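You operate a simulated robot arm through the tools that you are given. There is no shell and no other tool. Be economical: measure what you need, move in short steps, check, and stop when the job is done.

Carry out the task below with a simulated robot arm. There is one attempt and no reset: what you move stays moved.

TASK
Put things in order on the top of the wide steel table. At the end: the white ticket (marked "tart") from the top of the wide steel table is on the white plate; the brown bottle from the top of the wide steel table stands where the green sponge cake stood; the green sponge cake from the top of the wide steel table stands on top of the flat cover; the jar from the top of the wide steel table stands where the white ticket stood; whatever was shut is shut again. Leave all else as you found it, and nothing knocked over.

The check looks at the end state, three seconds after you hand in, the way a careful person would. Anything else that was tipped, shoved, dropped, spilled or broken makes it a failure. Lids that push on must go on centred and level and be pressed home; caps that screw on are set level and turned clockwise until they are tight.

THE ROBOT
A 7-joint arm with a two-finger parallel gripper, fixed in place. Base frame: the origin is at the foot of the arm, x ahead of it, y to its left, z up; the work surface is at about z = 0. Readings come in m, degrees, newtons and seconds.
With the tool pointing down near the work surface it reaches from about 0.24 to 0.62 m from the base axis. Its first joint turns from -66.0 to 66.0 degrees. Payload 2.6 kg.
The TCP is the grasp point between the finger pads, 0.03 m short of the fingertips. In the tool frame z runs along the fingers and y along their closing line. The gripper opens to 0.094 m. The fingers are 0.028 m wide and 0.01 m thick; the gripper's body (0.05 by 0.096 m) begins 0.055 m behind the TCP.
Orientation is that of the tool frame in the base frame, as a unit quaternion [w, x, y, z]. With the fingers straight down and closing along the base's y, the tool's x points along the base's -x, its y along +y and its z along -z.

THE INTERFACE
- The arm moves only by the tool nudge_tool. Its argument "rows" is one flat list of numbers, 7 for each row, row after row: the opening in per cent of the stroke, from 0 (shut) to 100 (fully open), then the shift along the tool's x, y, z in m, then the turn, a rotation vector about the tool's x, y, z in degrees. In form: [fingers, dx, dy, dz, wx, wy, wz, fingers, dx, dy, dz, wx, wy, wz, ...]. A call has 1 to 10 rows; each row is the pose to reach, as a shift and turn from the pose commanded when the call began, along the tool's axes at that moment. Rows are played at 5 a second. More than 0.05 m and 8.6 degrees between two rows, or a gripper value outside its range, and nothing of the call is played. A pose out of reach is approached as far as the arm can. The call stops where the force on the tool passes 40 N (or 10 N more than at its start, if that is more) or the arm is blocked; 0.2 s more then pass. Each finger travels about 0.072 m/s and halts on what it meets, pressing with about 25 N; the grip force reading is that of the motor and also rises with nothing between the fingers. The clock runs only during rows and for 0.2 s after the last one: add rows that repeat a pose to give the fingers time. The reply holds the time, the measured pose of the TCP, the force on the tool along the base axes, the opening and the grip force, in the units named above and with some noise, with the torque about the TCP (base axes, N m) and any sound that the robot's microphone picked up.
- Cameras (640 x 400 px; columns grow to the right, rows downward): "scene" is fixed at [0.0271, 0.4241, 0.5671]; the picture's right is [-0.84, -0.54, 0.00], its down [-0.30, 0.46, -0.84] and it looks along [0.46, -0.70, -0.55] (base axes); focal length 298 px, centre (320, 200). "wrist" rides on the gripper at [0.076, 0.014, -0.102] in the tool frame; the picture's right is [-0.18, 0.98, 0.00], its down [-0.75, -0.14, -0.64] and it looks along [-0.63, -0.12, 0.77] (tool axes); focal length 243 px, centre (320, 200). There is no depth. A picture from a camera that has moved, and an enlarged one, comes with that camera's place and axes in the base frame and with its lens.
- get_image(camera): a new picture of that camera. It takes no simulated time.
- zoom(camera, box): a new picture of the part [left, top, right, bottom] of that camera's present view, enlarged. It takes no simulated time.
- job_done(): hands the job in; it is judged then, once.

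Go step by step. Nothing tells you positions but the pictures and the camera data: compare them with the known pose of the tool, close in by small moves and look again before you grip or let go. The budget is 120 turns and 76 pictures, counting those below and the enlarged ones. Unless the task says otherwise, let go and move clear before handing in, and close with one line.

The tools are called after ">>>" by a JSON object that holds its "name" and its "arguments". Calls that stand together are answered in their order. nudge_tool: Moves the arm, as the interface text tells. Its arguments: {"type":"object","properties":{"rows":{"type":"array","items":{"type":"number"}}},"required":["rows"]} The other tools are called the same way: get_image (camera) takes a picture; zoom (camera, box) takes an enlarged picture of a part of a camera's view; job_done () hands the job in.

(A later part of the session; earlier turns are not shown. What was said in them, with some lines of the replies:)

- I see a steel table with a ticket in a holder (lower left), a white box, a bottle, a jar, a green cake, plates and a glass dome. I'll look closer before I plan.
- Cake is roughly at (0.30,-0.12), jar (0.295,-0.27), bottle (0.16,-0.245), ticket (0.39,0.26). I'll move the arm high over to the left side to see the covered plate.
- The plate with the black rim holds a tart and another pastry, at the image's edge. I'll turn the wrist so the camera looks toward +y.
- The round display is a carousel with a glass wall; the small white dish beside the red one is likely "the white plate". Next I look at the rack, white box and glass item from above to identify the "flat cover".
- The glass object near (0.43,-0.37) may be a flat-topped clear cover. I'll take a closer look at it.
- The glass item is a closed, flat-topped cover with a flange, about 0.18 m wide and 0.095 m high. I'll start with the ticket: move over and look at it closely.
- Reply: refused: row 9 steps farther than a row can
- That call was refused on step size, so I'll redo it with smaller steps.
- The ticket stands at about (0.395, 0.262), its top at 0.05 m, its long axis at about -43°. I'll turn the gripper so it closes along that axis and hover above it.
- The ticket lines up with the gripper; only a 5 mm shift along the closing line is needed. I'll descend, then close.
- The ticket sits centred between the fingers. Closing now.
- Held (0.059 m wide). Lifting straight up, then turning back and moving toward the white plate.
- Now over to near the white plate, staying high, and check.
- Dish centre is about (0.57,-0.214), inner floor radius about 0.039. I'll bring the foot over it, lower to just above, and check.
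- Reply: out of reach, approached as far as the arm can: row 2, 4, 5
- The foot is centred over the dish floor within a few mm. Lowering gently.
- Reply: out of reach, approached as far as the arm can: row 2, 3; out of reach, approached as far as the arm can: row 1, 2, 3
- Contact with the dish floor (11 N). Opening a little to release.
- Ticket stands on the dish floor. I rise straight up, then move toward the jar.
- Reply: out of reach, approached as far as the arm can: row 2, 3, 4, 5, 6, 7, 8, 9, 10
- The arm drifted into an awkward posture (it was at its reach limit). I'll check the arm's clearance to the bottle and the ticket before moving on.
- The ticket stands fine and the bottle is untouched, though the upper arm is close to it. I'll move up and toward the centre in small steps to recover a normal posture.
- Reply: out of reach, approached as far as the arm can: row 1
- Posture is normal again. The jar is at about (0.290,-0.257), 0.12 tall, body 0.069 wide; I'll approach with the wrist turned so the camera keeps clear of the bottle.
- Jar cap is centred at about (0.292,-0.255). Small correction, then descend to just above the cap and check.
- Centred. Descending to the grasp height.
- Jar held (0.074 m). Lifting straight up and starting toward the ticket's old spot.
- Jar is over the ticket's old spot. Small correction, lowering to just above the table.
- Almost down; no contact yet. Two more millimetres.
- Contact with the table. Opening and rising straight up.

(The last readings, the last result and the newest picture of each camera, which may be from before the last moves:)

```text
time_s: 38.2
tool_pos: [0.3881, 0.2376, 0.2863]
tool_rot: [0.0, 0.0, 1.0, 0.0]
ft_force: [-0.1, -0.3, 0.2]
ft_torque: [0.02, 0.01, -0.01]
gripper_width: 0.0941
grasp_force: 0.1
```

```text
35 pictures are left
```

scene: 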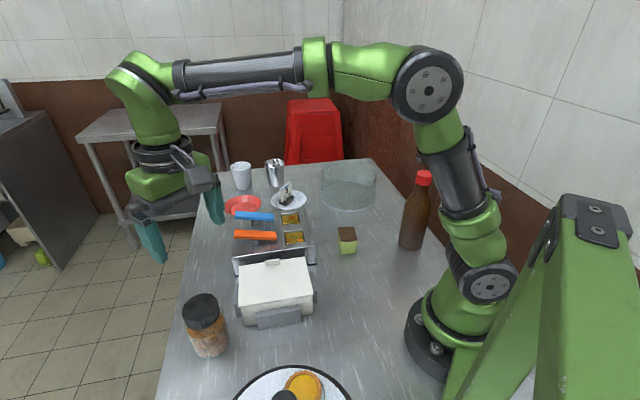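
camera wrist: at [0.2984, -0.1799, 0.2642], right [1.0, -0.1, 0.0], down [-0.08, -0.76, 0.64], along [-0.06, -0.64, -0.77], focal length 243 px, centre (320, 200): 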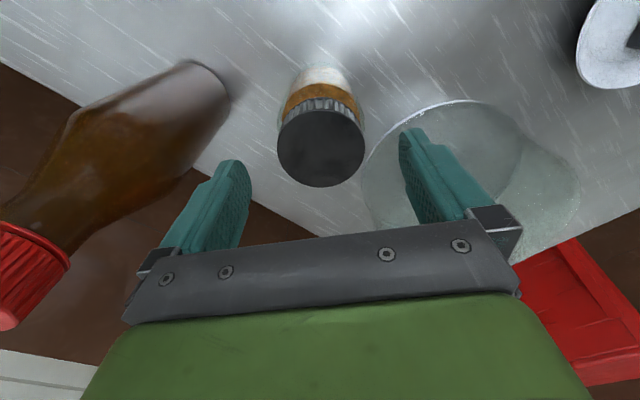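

Jar is placed. Next the cake: about (0.306,-0.138), yaw about 43°; I'll hover there with the gripper turned to match.

>>> {"name": "nudge_tool", "arguments": {"rows": [100, 0.0082, -0.0376, 0.0086, 0, 0, 4.7, 100, 0.0164, -0.0752, 0.0172, 0, 0, 9.4, 100, 0.0246, -0.1128, 0.0258, 0, 0, 14.1, 100, 0.0328, -0.15, 0.0344, 0, 0, 18.8, 100, 0.041, -0.188, 0.043, 0, 0, 23.5, 100, 0.0492, -0.2256, 0.0516, 0, 0, 28.2, 100, 0.0574, -0.2632, 0.06, 0, 0, 32.9, 100, 0.0656, -0.3, 0.0688, 0, 0, 37.6, 100, 0.0738, -0.3384, 0.0774, 0, 0, 42.3, 100, 0.082, -0.376, 0.086, 0, 0, 47]}}

>>> {"name": "get_image", "arguments": {"camera": "wrist"}}

```text
time_s: 40.4
tool_pos: [0.3066, -0.138, 0.1999]
tool_rot: [0.0, 0.399, 0.917, 0.001]
ft_force: [-0.4, -0.3, 0.2]
ft_torque: [-0.02, 0.01, -0.02]
gripper_width: 0.0944
grasp_force: 0.1
```

```text
34 pictures are left
camera wrist: at [0.2664, -0.073, 0.3018], right [0.85, 0.53, 0.0], down [0.41, -0.65, 0.64], along [0.34, -0.54, -0.77], focal length 243 px, centre (320, 200)
```

wrist: 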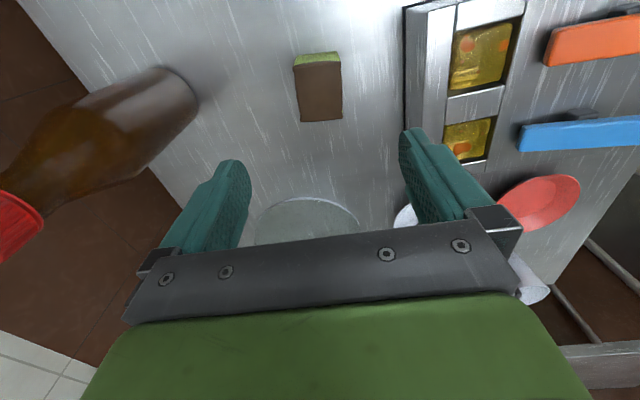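

The cake is centred under the gripper at (0.306,-0.137), yaw about 36°. I'll turn 7° more, descend, and check before closing.

>>> {"name": "nudge_tool", "arguments": {"rows": [100, 0, 0, 0.04, 0, 0, 3.5, 100, 0, 0, 0.08, 0, 0, 7, 100, 0, 0, 0.12, 0, 0, 7, 100, 0, 0, 0.15, 0, 0, 7, 100, 0, 0, 0.162, 0, 0, 7, 100, 0, 0, 0.162, 0, 0, 7]}}

>>> {"name": "get_image", "arguments": {"camera": "wrist"}}

```text
time_s: 41.8
tool_pos: [0.3071, -0.1386, 0.0391]
tool_rot: [0.0, 0.455, 0.891, 0.0]
ft_force: [0.3, 0.0, -0.9]
ft_torque: [-0.02, -0.02, 0.02]
gripper_width: 0.0942
grasp_force: 0.0
```

```text
33 pictures are left
camera wrist: at [0.2745, -0.0692, 0.1412], right [0.9, 0.43, 0.0], down [0.33, -0.69, 0.64], along [0.28, -0.58, -0.77], focal length 243 px, centre (320, 200)
```

wrist: 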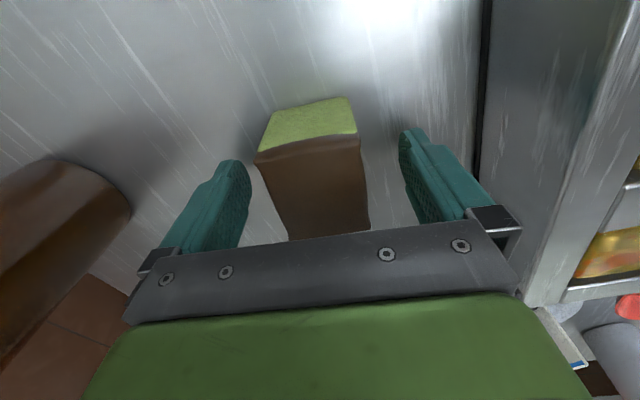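

Centred and aligned. Closing on the cake.

>>> {"name": "nudge_tool", "arguments": {"rows": [30, 0, 0, 0, 0, 0, 0, 30, 0, 0, 0, 0, 0, 0, 30, 0, 0, 0, 0, 0, 0, 30, 0, 0, 0, 0, 0, 0]}}

```text
time_s: 42.8
tool_pos: [0.306, -0.1384, 0.0393]
tool_rot: [0.0, 0.453, 0.891, 0.0]
ft_force: [0.0, 0.0, 0.0]
ft_torque: [0.0, -0.01, 0.02]
gripper_width: 0.0489
grasp_force: 25.1
```

Held at 0.049 m. Lifting and carrying over the flat cover.

>>> {"name": "nudge_tool", "arguments": {"rows": [30, 0, 0, -0.03, 0, 0, 0, 30, 0, 0, -0.075, 0, 0, 0, 30, 0, 0, -0.12, 0, 0, 0, 30, 0, 0, -0.165, 0, 0, 0, 30, -0.045, -0.005, -0.18, 0, 0, 0, 30, -0.09, -0.01, -0.18, 0, 0, 0, 30, -0.135, -0.015, -0.18, 0, 0, 0, 30, -0.18, -0.02, -0.18, 0, 0, 0, 30, -0.225, -0.026, -0.18, 0, 0, 0, 30, -0.2655, -0.031, -0.18, 0, 0, 0]}}

>>> {"name": "get_image", "arguments": {"camera": "wrist"}}

>>> {"name": "zoom", "arguments": {"camera": "scene", "box": [280, 90, 480, 260]}}

```text
time_s: 45.0
tool_pos: [0.436, -0.3719, 0.2184]
tool_rot: [-0.001, 0.454, 0.891, 0.0]
ft_force: [-0.2, 0.4, 0.5]
ft_torque: [-0.01, 0.01, 0.0]
gripper_width: 0.0491
grasp_force: 25.1
```

```text
32 pictures are left
camera wrist: at [0.4042, -0.3026, 0.3215], right [0.9, 0.43, 0.0], down [0.33, -0.69, 0.64], along [0.27, -0.58, -0.77], focal length 243 px, centre (320, 200)
```

wrist: 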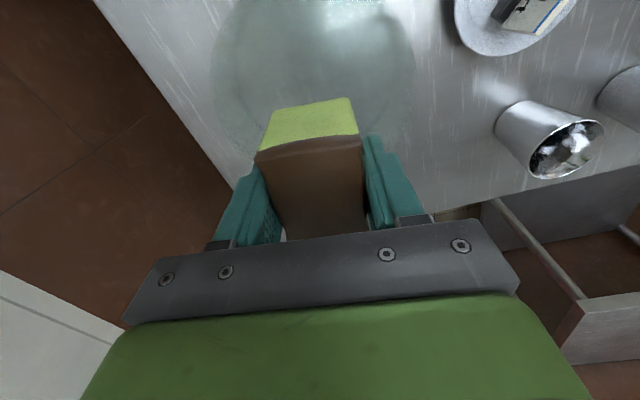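

```text
2.35 times, centred on (380, 175) of scene
camera zoom: at [0.027, 0.4241, 0.5671], right [-0.84, -0.54, 0.0], down [-0.3, 0.46, -0.84], along [0.46, -0.7, -0.55], focal length 700 px, centre (179, 259)
```

zoom: 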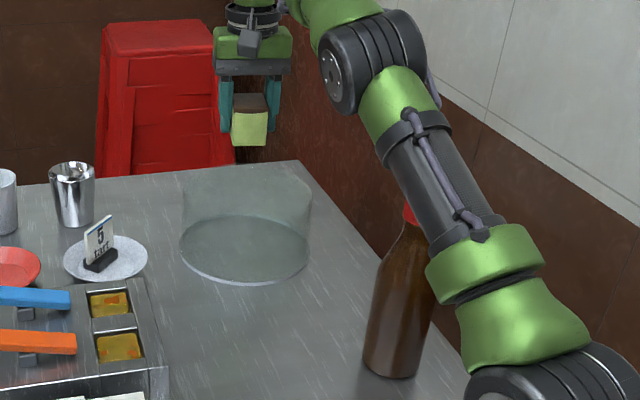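

Cake is above the cover's top. Lower most of the way with a slight centring shift, and check arm clearance near the bottle.

>>> {"name": "nudge_tool", "arguments": {"rows": [30, 0.003, 0, 0.025, 0, 0, 0, 30, 0.006, 0, 0.05, 0, 0, 0, 30, 0.006, 0, 0.068, 0, 0, 0, 30, 0.006, 0, 0.068, 0, 0, 0]}}

>>> {"name": "zoom", "arguments": {"camera": "scene", "box": [300, 90, 460, 260]}}

```text
time_s: 46.0
tool_pos: [0.4331, -0.3672, 0.1491]
tool_rot: [0.0, 0.455, 0.891, 0.0]
ft_force: [-0.7, 0.4, 0.0]
ft_torque: [0.0, -0.02, -0.03]
gripper_width: 0.0489
grasp_force: 25.2
```

```text
2.35 times, centred on (380, 175) of scene
camera zoom: at [0.0271, 0.4241, 0.5671], right [-0.84, -0.54, 0.0], down [-0.3, 0.46, -0.84], along [0.46, -0.7, -0.55], focal length 700 px, centre (179, 259)
```

zoom: 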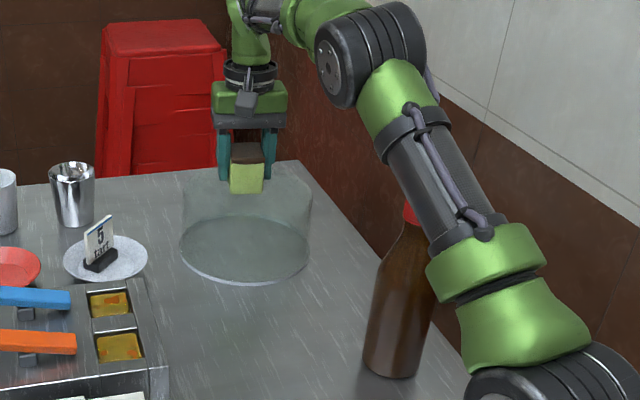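

Lowering in small steps to feel contact.

>>> {"name": "nudge_tool", "arguments": {"rows": [30, 0, 0, 0.004, 0, 0, 0, 30, 0, 0, 0.008, 0, 0, 0, 30, 0, 0, 0.008, 0, 0, 0]}}

>>> {"name": "nudge_tool", "arguments": {"rows": [30, 0, 0, 0.002, 0, 0, 0, 30, 0, 0, 0.004, 0, 0, 0, 30, 0, 0, 0.004, 0, 0, 0]}}

```text
time_s: 46.8
tool_pos: [0.4342, -0.3672, 0.1433]
tool_rot: [0.001, 0.454, 0.891, 0.0]
ft_force: [0.5, 0.1, -0.3]
ft_torque: [0.02, -0.02, 0.0]
gripper_width: 0.0486
grasp_force: 25.0
```

```text
time_s: 47.6
tool_pos: [0.4336, -0.3664, 0.1391]
tool_rot: [0.0, 0.454, 0.891, -0.001]
ft_force: [-0.2, 0.5, 0.0]
ft_torque: [-0.02, 0.0, -0.02]
gripper_width: 0.0489
grasp_force: 25.2
```

>>> {"name": "nudge_tool", "arguments": {"rows": [30, 0, 0, 0.002, 0, 0, 0, 30, 0, 0, 0.003, 0, 0, 0, 30, 0, 0, 0.003, 0, 0, 0]}}

>>> {"name": "zoom", "arguments": {"camera": "scene", "box": [310, 130, 390, 220]}}

```text
time_s: 48.4
tool_pos: [0.4358, -0.3664, 0.1368]
tool_rot: [0.001, 0.455, 0.891, 0.0]
ft_force: [-2.3, 2.0, 6.2]
ft_torque: [0.09, 0.2, -0.02]
gripper_width: 0.0489
grasp_force: 24.8
```

```text
4.44 times, centred on (350, 175) of scene
camera zoom: at [0.027, 0.4241, 0.5671], right [-0.84, -0.54, 0.0], down [-0.3, 0.46, -0.84], along [0.46, -0.7, -0.55], focal length 1323 px, centre (187, 311)
```

zoom: 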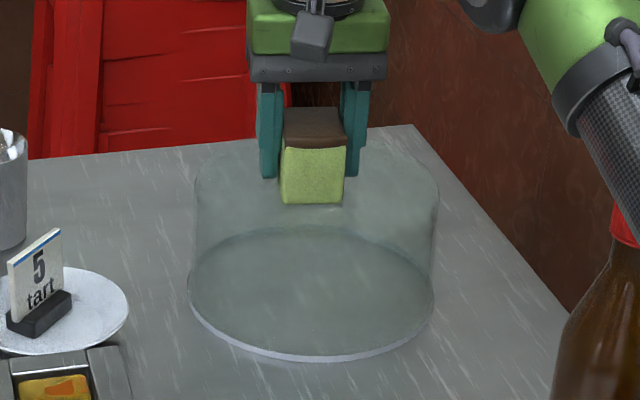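

Contact (6 N) on the cover's top, well inside its edge. Releasing and rising.

>>> {"name": "nudge_tool", "arguments": {"rows": [60, 0, 0, 0, 0, 0, 0, 75, 0, 0, 0, 0, 0, 0, 75, 0, 0, 0, 0, 0, 0, 75, 0, 0, -0.03, 0, 0, 0, 75, 0, 0, -0.07, 0, 0, 0, 75, 0, 0, -0.11, 0, 0, 0, 75, 0, 0, -0.15, 0, 0, 0, 75, 0.04, 0, -0.17, 0, 0, 0, 75, 0.08, 0, -0.19, 0, 0, 0, 75, 0.12, 0, -0.2, 0, 0, 0]}}

>>> {"name": "get_image", "arguments": {"camera": "scene"}}

```text
time_s: 50.6
tool_pos: [0.3607, -0.2692, 0.3338]
tool_rot: [0.0, 0.454, 0.891, 0.0]
ft_force: [0.3, -0.3, 0.5]
ft_torque: [0.0, -0.01, -0.01]
gripper_width: 0.0706
grasp_force: 0.1
out of reach, approached as far as the arm can: row 7
```

```text
28 pictures are left
```

scene: 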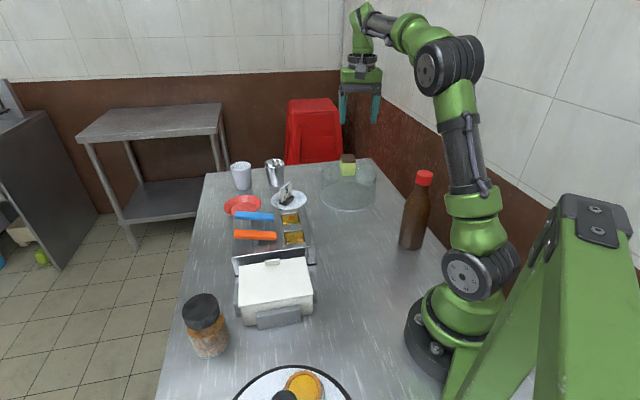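

Cake stands on the cover. Now the bottle: about (0.167,-0.245), cap at z 0.20–0.23; I'll hover above it and look.

>>> {"name": "nudge_tool", "arguments": {"rows": [80, 0.027, -0.029, 0, 0, 0, 0, 90, 0.053, -0.057, 0, 0, 0, 0, 100, 0.08, -0.086, 0, 0, 0, 0, 100, 0.107, -0.114, 0, 0, 0, 0, 100, 0.1335, -0.143, 0, 0, 0, 0, 100, 0.1335, -0.143, 0, 0, 0, 0]}}

>>> {"name": "get_image", "arguments": {"camera": "wrist"}}

>>> {"name": "zoom", "arguments": {"camera": "scene", "box": [340, 40, 540, 260]}}

```text
time_s: 52.0
tool_pos: [0.1677, -0.2459, 0.334]
tool_rot: [-0.001, 0.455, 0.89, 0.0]
ft_force: [-0.1, -0.3, -0.3]
ft_torque: [0.02, 0.0, -0.03]
gripper_width: 0.0938
grasp_force: 0.2
```

```text
27 pictures are left
camera wrist: at [0.1355, -0.1756, 0.4368], right [0.9, 0.43, 0.0], down [0.33, -0.69, 0.64], along [0.27, -0.58, -0.77], focal length 243 px, centre (320, 200)
```

wrist: 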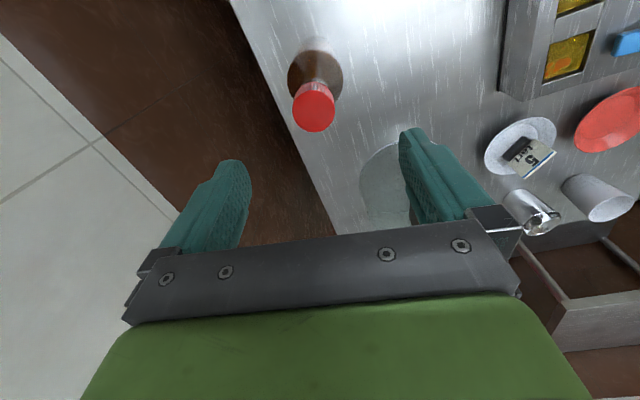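

```text
1.82 times, centred on (440, 150) of scene
camera zoom: at [0.027, 0.4241, 0.5671], right [-0.84, -0.54, 0.0], down [-0.3, 0.46, -0.84], along [0.46, -0.7, -0.55], focal length 541 px, centre (102, 291)
```

zoom: 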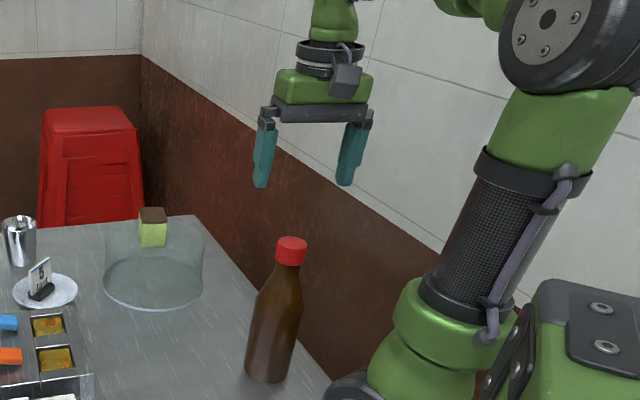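

Cap centre is at about (0.162,-0.245). Correcting and descending around the cap, then checking.

>>> {"name": "nudge_tool", "arguments": {"rows": [100, 0.0042, -0.004, 0.03, 0, 0, 0, 100, 0.0042, -0.004, 0.06, 0, 0, 0, 100, 0.0042, -0.004, 0.09, 0, 0, 0, 100, 0.0042, -0.004, 0.117, 0, 0, 0, 100, 0.0042, -0.004, 0.117, 0, 0, 0]}}

>>> {"name": "get_image", "arguments": {"camera": "wrist"}}

>>> {"name": "zoom", "arguments": {"camera": "scene", "box": [360, 120, 480, 260]}}

```text
time_s: 53.2
tool_pos: [0.1625, -0.2444, 0.2193]
tool_rot: [0.0, 0.455, 0.891, 0.0]
ft_force: [-0.1, 0.5, 0.0]
ft_torque: [-0.01, -0.02, 0.0]
gripper_width: 0.0941
grasp_force: 0.0
```

```text
25 pictures are left
camera wrist: at [0.132, -0.1744, 0.3214], right [0.9, 0.43, 0.0], down [0.33, -0.69, 0.64], along [0.27, -0.58, -0.77], focal length 243 px, centre (320, 200)
```

wrist: 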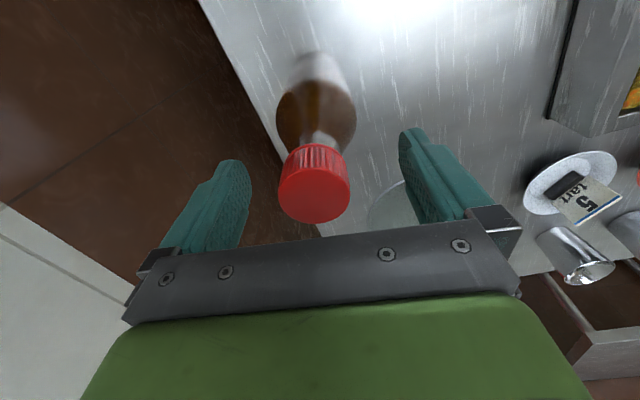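

```text
2.86 times, centred on (420, 190) of scene
camera zoom: at [0.0271, 0.4241, 0.5671], right [-0.84, -0.54, 0.0], down [-0.3, 0.46, -0.84], along [0.46, -0.7, -0.55], focal length 851 px, centre (34, 229)
```

zoom: 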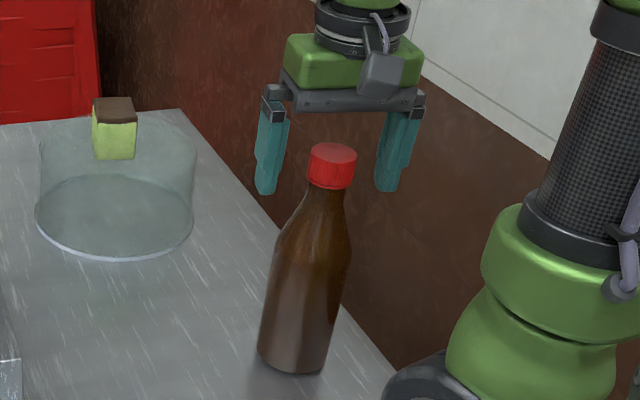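

The cap is between the fingers. A 4 mm centring shift, then close.

>>> {"name": "nudge_tool", "arguments": {"rows": [100, 0.004, -0.002, 0.004, 0, 0, 0, 60, 0.004, -0.002, 0.004, 0, 0, 0, 20, 0.004, -0.002, 0.004, 0, 0, 0, 15, 0.004, -0.002, 0.004, 0, 0, 0, 15, 0.004, -0.002, 0.004, 0, 0, 0, 15, 0.004, -0.002, 0.004, 0, 0, 0]}}

>>> {"name": "zoom", "arguments": {"camera": "scene", "box": [360, 120, 480, 260]}}

```text
time_s: 54.6
tool_pos: [0.1601, -0.2423, 0.2165]
tool_rot: [0.0, 0.454, 0.891, 0.0]
ft_force: [-0.5, -1.8, 0.3]
ft_torque: [-0.19, 0.08, -0.04]
gripper_width: 0.0373
grasp_force: 24.8
```

```text
2.86 times, centred on (420, 190) of scene
camera zoom: at [0.0271, 0.4241, 0.5671], right [-0.84, -0.54, 0.0], down [-0.3, 0.46, -0.84], along [0.46, -0.7, -0.55], focal length 851 px, centre (34, 229)
```

zoom: 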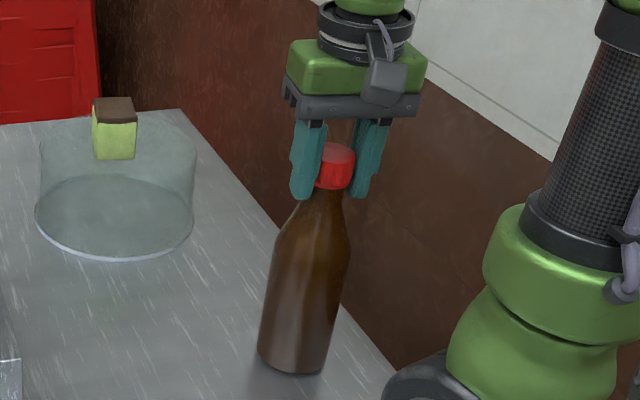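

Cap is gripped (0.037 m). Lifting gently and checking that the bottle hangs straight.

>>> {"name": "nudge_tool", "arguments": {"rows": [15, 0, 0, -0.01, 0, 0, 0, 15, 0, 0, -0.025, 0, 0, 0, 15, 0, 0, -0.045, 0, 0, 0, 15, 0, 0, -0.045, 0, 0, 0]}}

>>> {"name": "zoom", "arguments": {"camera": "scene", "box": [360, 110, 480, 260]}}

```text
time_s: 55.6
tool_pos: [0.1579, -0.2423, 0.2601]
tool_rot: [0.0, 0.454, 0.891, 0.0]
ft_force: [0.1, -0.2, -5.8]
ft_torque: [0.03, 0.02, 0.0]
gripper_width: 0.0359
grasp_force: 24.8
```

```text
2.67 times, centred on (420, 185) of scene
camera zoom: at [0.0271, 0.4241, 0.5671], right [-0.84, -0.54, 0.0], down [-0.3, 0.46, -0.84], along [0.46, -0.7, -0.55], focal length 794 px, centre (53, 240)
```

zoom: 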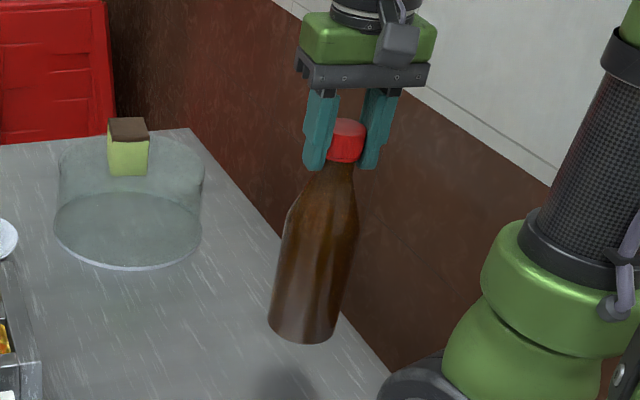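

Hanging straight. Carrying it low and slowly to the cake's old spot (0.306,-0.137).

>>> {"name": "nudge_tool", "arguments": {"rows": [15, 0, 0.012, 0, 0, 0, 0, 15, 0, 0.034, 0, 0, 0, 0, 15, 0, 0.058, 0, 0, 0, 0, 15, 0, 0.084, 0, 0, 0, 0, 15, 0, 0.11, 0, 0, 0, 0, 15, 0, 0.136, 0, 0, 0, 0, 15, 0, 0.158, 0, 0, 0, 0, 15, -0.001, 0.172, 0, 0, 0, 0, 15, -0.001, 0.18, 0, 0, 0, 0, 15, -0.001, 0.18, 0, 0, 0, 0]}}

>>> {"name": "get_image", "arguments": {"camera": "scene"}}

```text
time_s: 57.8
tool_pos: [0.3052, -0.1389, 0.261]
tool_rot: [0.0, 0.454, 0.891, 0.0]
ft_force: [0.8, -1.0, -6.9]
ft_torque: [0.02, 0.01, -0.02]
gripper_width: 0.0357
grasp_force: 25.1
```

```text
21 pictures are left
```

scene: 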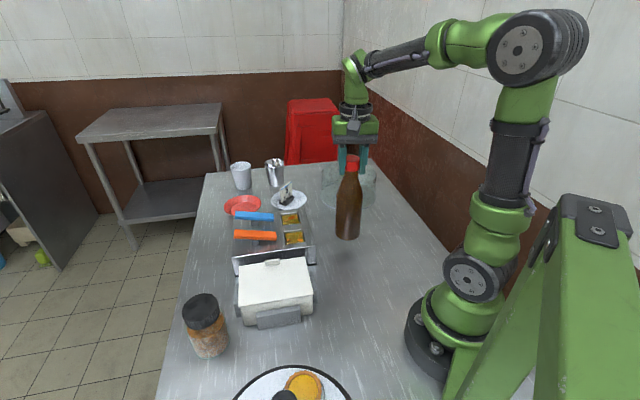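

Aligned with the target spot. Lowering to just above the table, then feeling for contact.

>>> {"name": "nudge_tool", "arguments": {"rows": [15, 0, 0.001, 0.012, 0, 0, 0, 15, 0, 0.001, 0.025, 0, 0, 0, 15, 0, 0.001, 0.036, 0, 0, 0, 15, 0, 0.001, 0.04, 0, 0, 0, 15, 0, 0.001, 0.04, 0, 0, 0]}}

>>> {"name": "nudge_tool", "arguments": {"rows": [15, 0, 0, 0.001, 0, 0, 0, 15, 0, 0, 0.002, 0, 0, 0, 15, 0, 0, 0.002, 0, 0, 0]}}

```text
time_s: 59.0
tool_pos: [0.307, -0.1358, 0.2203]
tool_rot: [-0.001, 0.453, 0.891, 0.0]
ft_force: [-0.1, 0.4, -5.4]
ft_torque: [0.01, 0.05, 0.0]
gripper_width: 0.0356
grasp_force: 25.0
```

```text
time_s: 59.8
tool_pos: [0.3075, -0.1355, 0.2181]
tool_rot: [0.0, 0.455, 0.891, 0.0]
ft_force: [0.6, 0.0, -6.3]
ft_torque: [0.0, 0.03, 0.02]
gripper_width: 0.0358
grasp_force: 25.1
```

>>> {"name": "nudge_tool", "arguments": {"rows": [15, 0.001, -0.001, 0.001, 0, 0, 0, 15, 0.001, -0.001, 0.002, 0, 0, 0, 15, 0.001, -0.001, 0.002, 0, 0, 0]}}

>>> {"name": "zoom", "arguments": {"camera": "scene", "box": [290, 130, 410, 270]}}

```text
time_s: 60.6
tool_pos: [0.3053, -0.1375, 0.2169]
tool_rot: [0.002, 0.455, 0.89, 0.001]
ft_force: [-1.8, -0.1, 7.5]
ft_torque: [0.3, 0.64, 0.03]
gripper_width: 0.0358
grasp_force: 25.3
```

```text
2.86 times, centred on (350, 200) of scene
camera zoom: at [0.027, 0.4241, 0.5671], right [-0.84, -0.54, 0.0], down [-0.3, 0.46, -0.84], along [0.46, -0.7, -0.55], focal length 851 px, centre (234, 200)
```

zoom: 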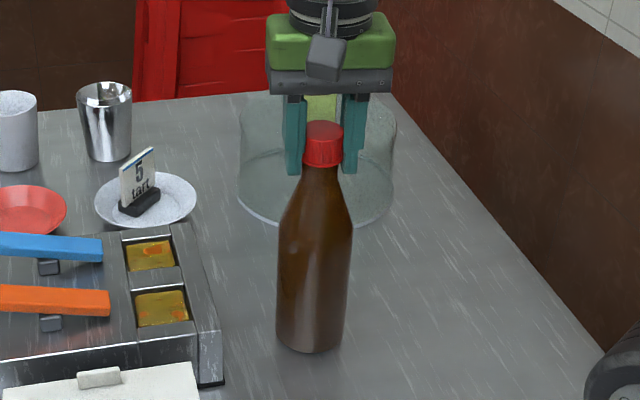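

Contact with the table. Opening, then rising straight up.

>>> {"name": "nudge_tool", "arguments": {"rows": [45, 0, 0, 0, 0, 0, 0, 60, 0, 0, 0, 0, 0, 0, 80, 0, 0, 0, 0, 0, 0, 80, 0, 0, 0, 0, 0, 0, 80, 0, 0, -0.03, 0, 0, 0, 80, 0, 0, -0.06, 0, 0, 0, 80, 0, 0, -0.1, 0, 0, 0, 80, 0, 0, -0.14, 0, 0, 0, 80, 0.02, 0, -0.16, 0, 0, 0]}}

>>> {"name": "get_image", "arguments": {"camera": "scene"}}

>>> {"name": "get_image", "arguments": {"camera": "wrist"}}

```text
time_s: 62.6
tool_pos: [0.294, -0.121, 0.3766]
tool_rot: [0.0, 0.454, 0.891, 0.0]
ft_force: [-0.8, 0.6, 0.0]
ft_torque: [0.0, -0.01, -0.02]
gripper_width: 0.0752
grasp_force: 0.0
```

```text
19 pictures are left
```

scene: 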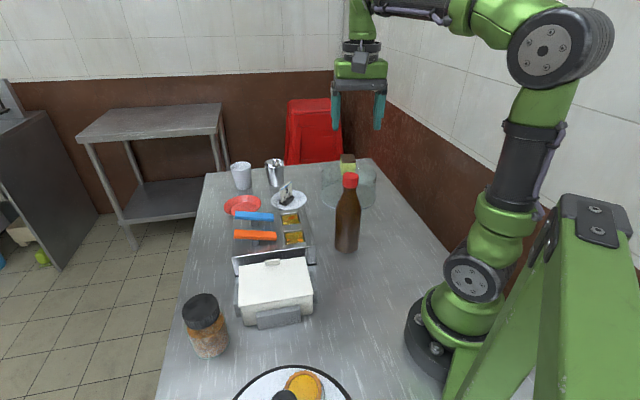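

```text
18 pictures are left
camera wrist: at [0.2617, -0.052, 0.4787], right [0.9, 0.43, 0.0], down [0.33, -0.69, 0.64], along [0.28, -0.58, -0.77], focal length 243 px, centre (320, 200)
```

wrist: 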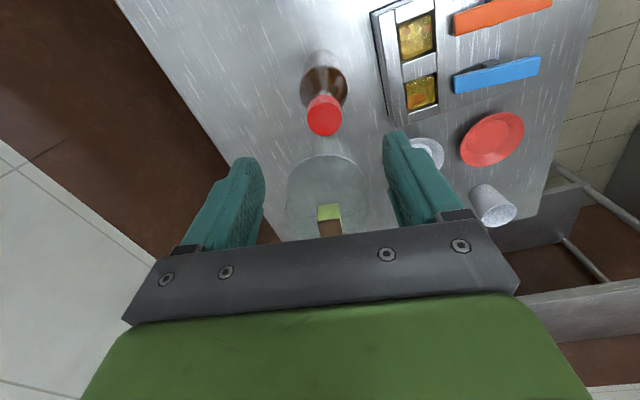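

All four items are placed and upright. Before handing in, I'll check the jar and the round display again to be sure which is "the white plate".

>>> {"name": "nudge_tool", "arguments": {"rows": [80, 0.0156, 0.0126, 0, 0, 0, -8, 80, 0.0312, 0.0252, 0, 0, 0, -16, 80, 0.0468, 0.0378, 0, 0, 0, -24, 80, 0.0624, 0.05, 0, 0, 0, -32, 80, 0.078, 0.063, 0, 0, 0, -40, 80, 0.0936, 0.0756, 0, 0, 0, -48, 80, 0.109, 0.088, 0, 0, 0, -56, 80, 0.125, 0.1, 0, 0, 0, -64, 80, 0.14, 0.113, 0, 0, 0, -72, 80, 0.156, 0.126, 0, 0, 0, -80]}}

>>> {"name": "nudge_tool", "arguments": {"rows": [80, 0, 0, 0, 0, 0, -8, 80, 0, 0, 0, 0, 0, -16, 80, 0, 0, 0, 0, 0, -24, 80, 0, 0, 0, 0, 0, -32, 80, 0, 0, 0, 0, 0, -40, 80, 0, 0, 0, 0, 0, -48, 80, 0, 0, 0, 0, 0, -56]}}

>>> {"name": "get_image", "arguments": {"camera": "wrist"}}

```text
time_s: 64.8
tool_pos: [0.3045, 0.0801, 0.3751]
tool_rot: [0.0, -0.226, 0.974, 0.0]
ft_force: [-0.2, 0.3, -0.2]
ft_torque: [-0.04, 0.0, 0.0]
gripper_width: 0.0755
grasp_force: 0.1
```

```text
time_s: 66.4
tool_pos: [0.3035, 0.0789, 0.3769]
tool_rot: [0.0, -0.656, 0.754, 0.0]
ft_force: [-0.3, -0.7, -0.6]
ft_torque: [0.04, 0.0, 0.03]
gripper_width: 0.0751
grasp_force: 0.1
```

```text
17 pictures are left
camera wrist: at [0.2801, 0.0049, 0.4778], right [-0.95, 0.32, 0.0], down [0.24, 0.73, 0.64], along [0.2, 0.61, -0.77], focal length 243 px, centre (320, 200)
```

wrist: 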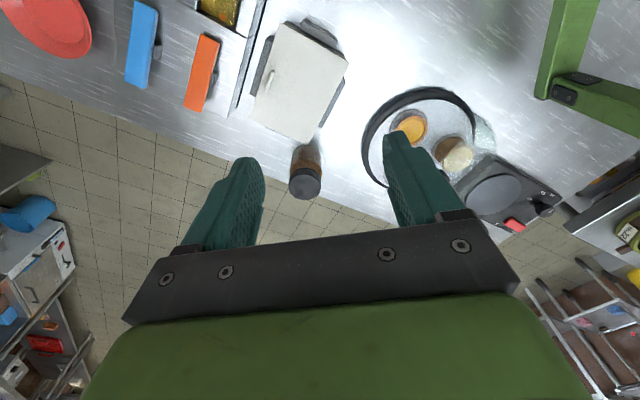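

>>> {"name": "zoom", "arguments": {"camera": "wrist", "box": [340, 70, 510, 210]}}

>>> {"name": "zoom", "arguments": {"camera": "scene", "box": [200, 140, 400, 270]}}

```text
2.86 times, centred on (425, 140) of wrist
camera zoom: at [0.2801, 0.0049, 0.4778], right [-0.95, 0.32, 0.0], down [0.24, 0.73, 0.64], along [0.2, 0.61, -0.77], focal length 693 px, centre (20, 371)
```

zoom: 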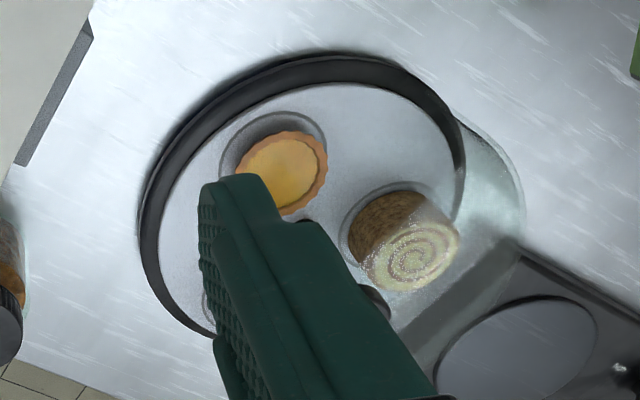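

```text
3.08 times, centred on (300, 205) of scene
camera zoom: at [0.0271, 0.4241, 0.5671], right [-0.84, -0.54, 0.0], down [-0.3, 0.46, -0.84], along [0.46, -0.7, -0.55], focal length 916 px, centre (382, 185)
```

zoom: 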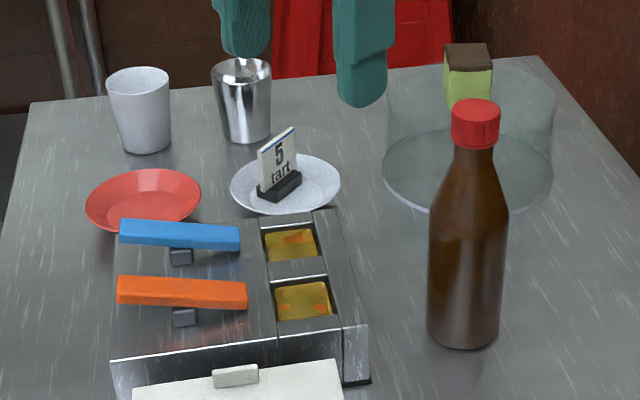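

The round unit is a rotating display case, so the small white dish is the white plate, and every item stands where it should. Handing in.

>>> {"name": "job_done", "arguments": {}}

```text
The job is handed in.
```

I've handed the job in with all four items moved: the ticket is on the white plate, the jar is where the ticket stood, the cake is on top of the flat cover, and the bottle is where the cake stood. I opened nothing, and the last pictures show nothing knocked over. I took the small white dish as the white plate and the clear flat-topped glass as the flat cover.
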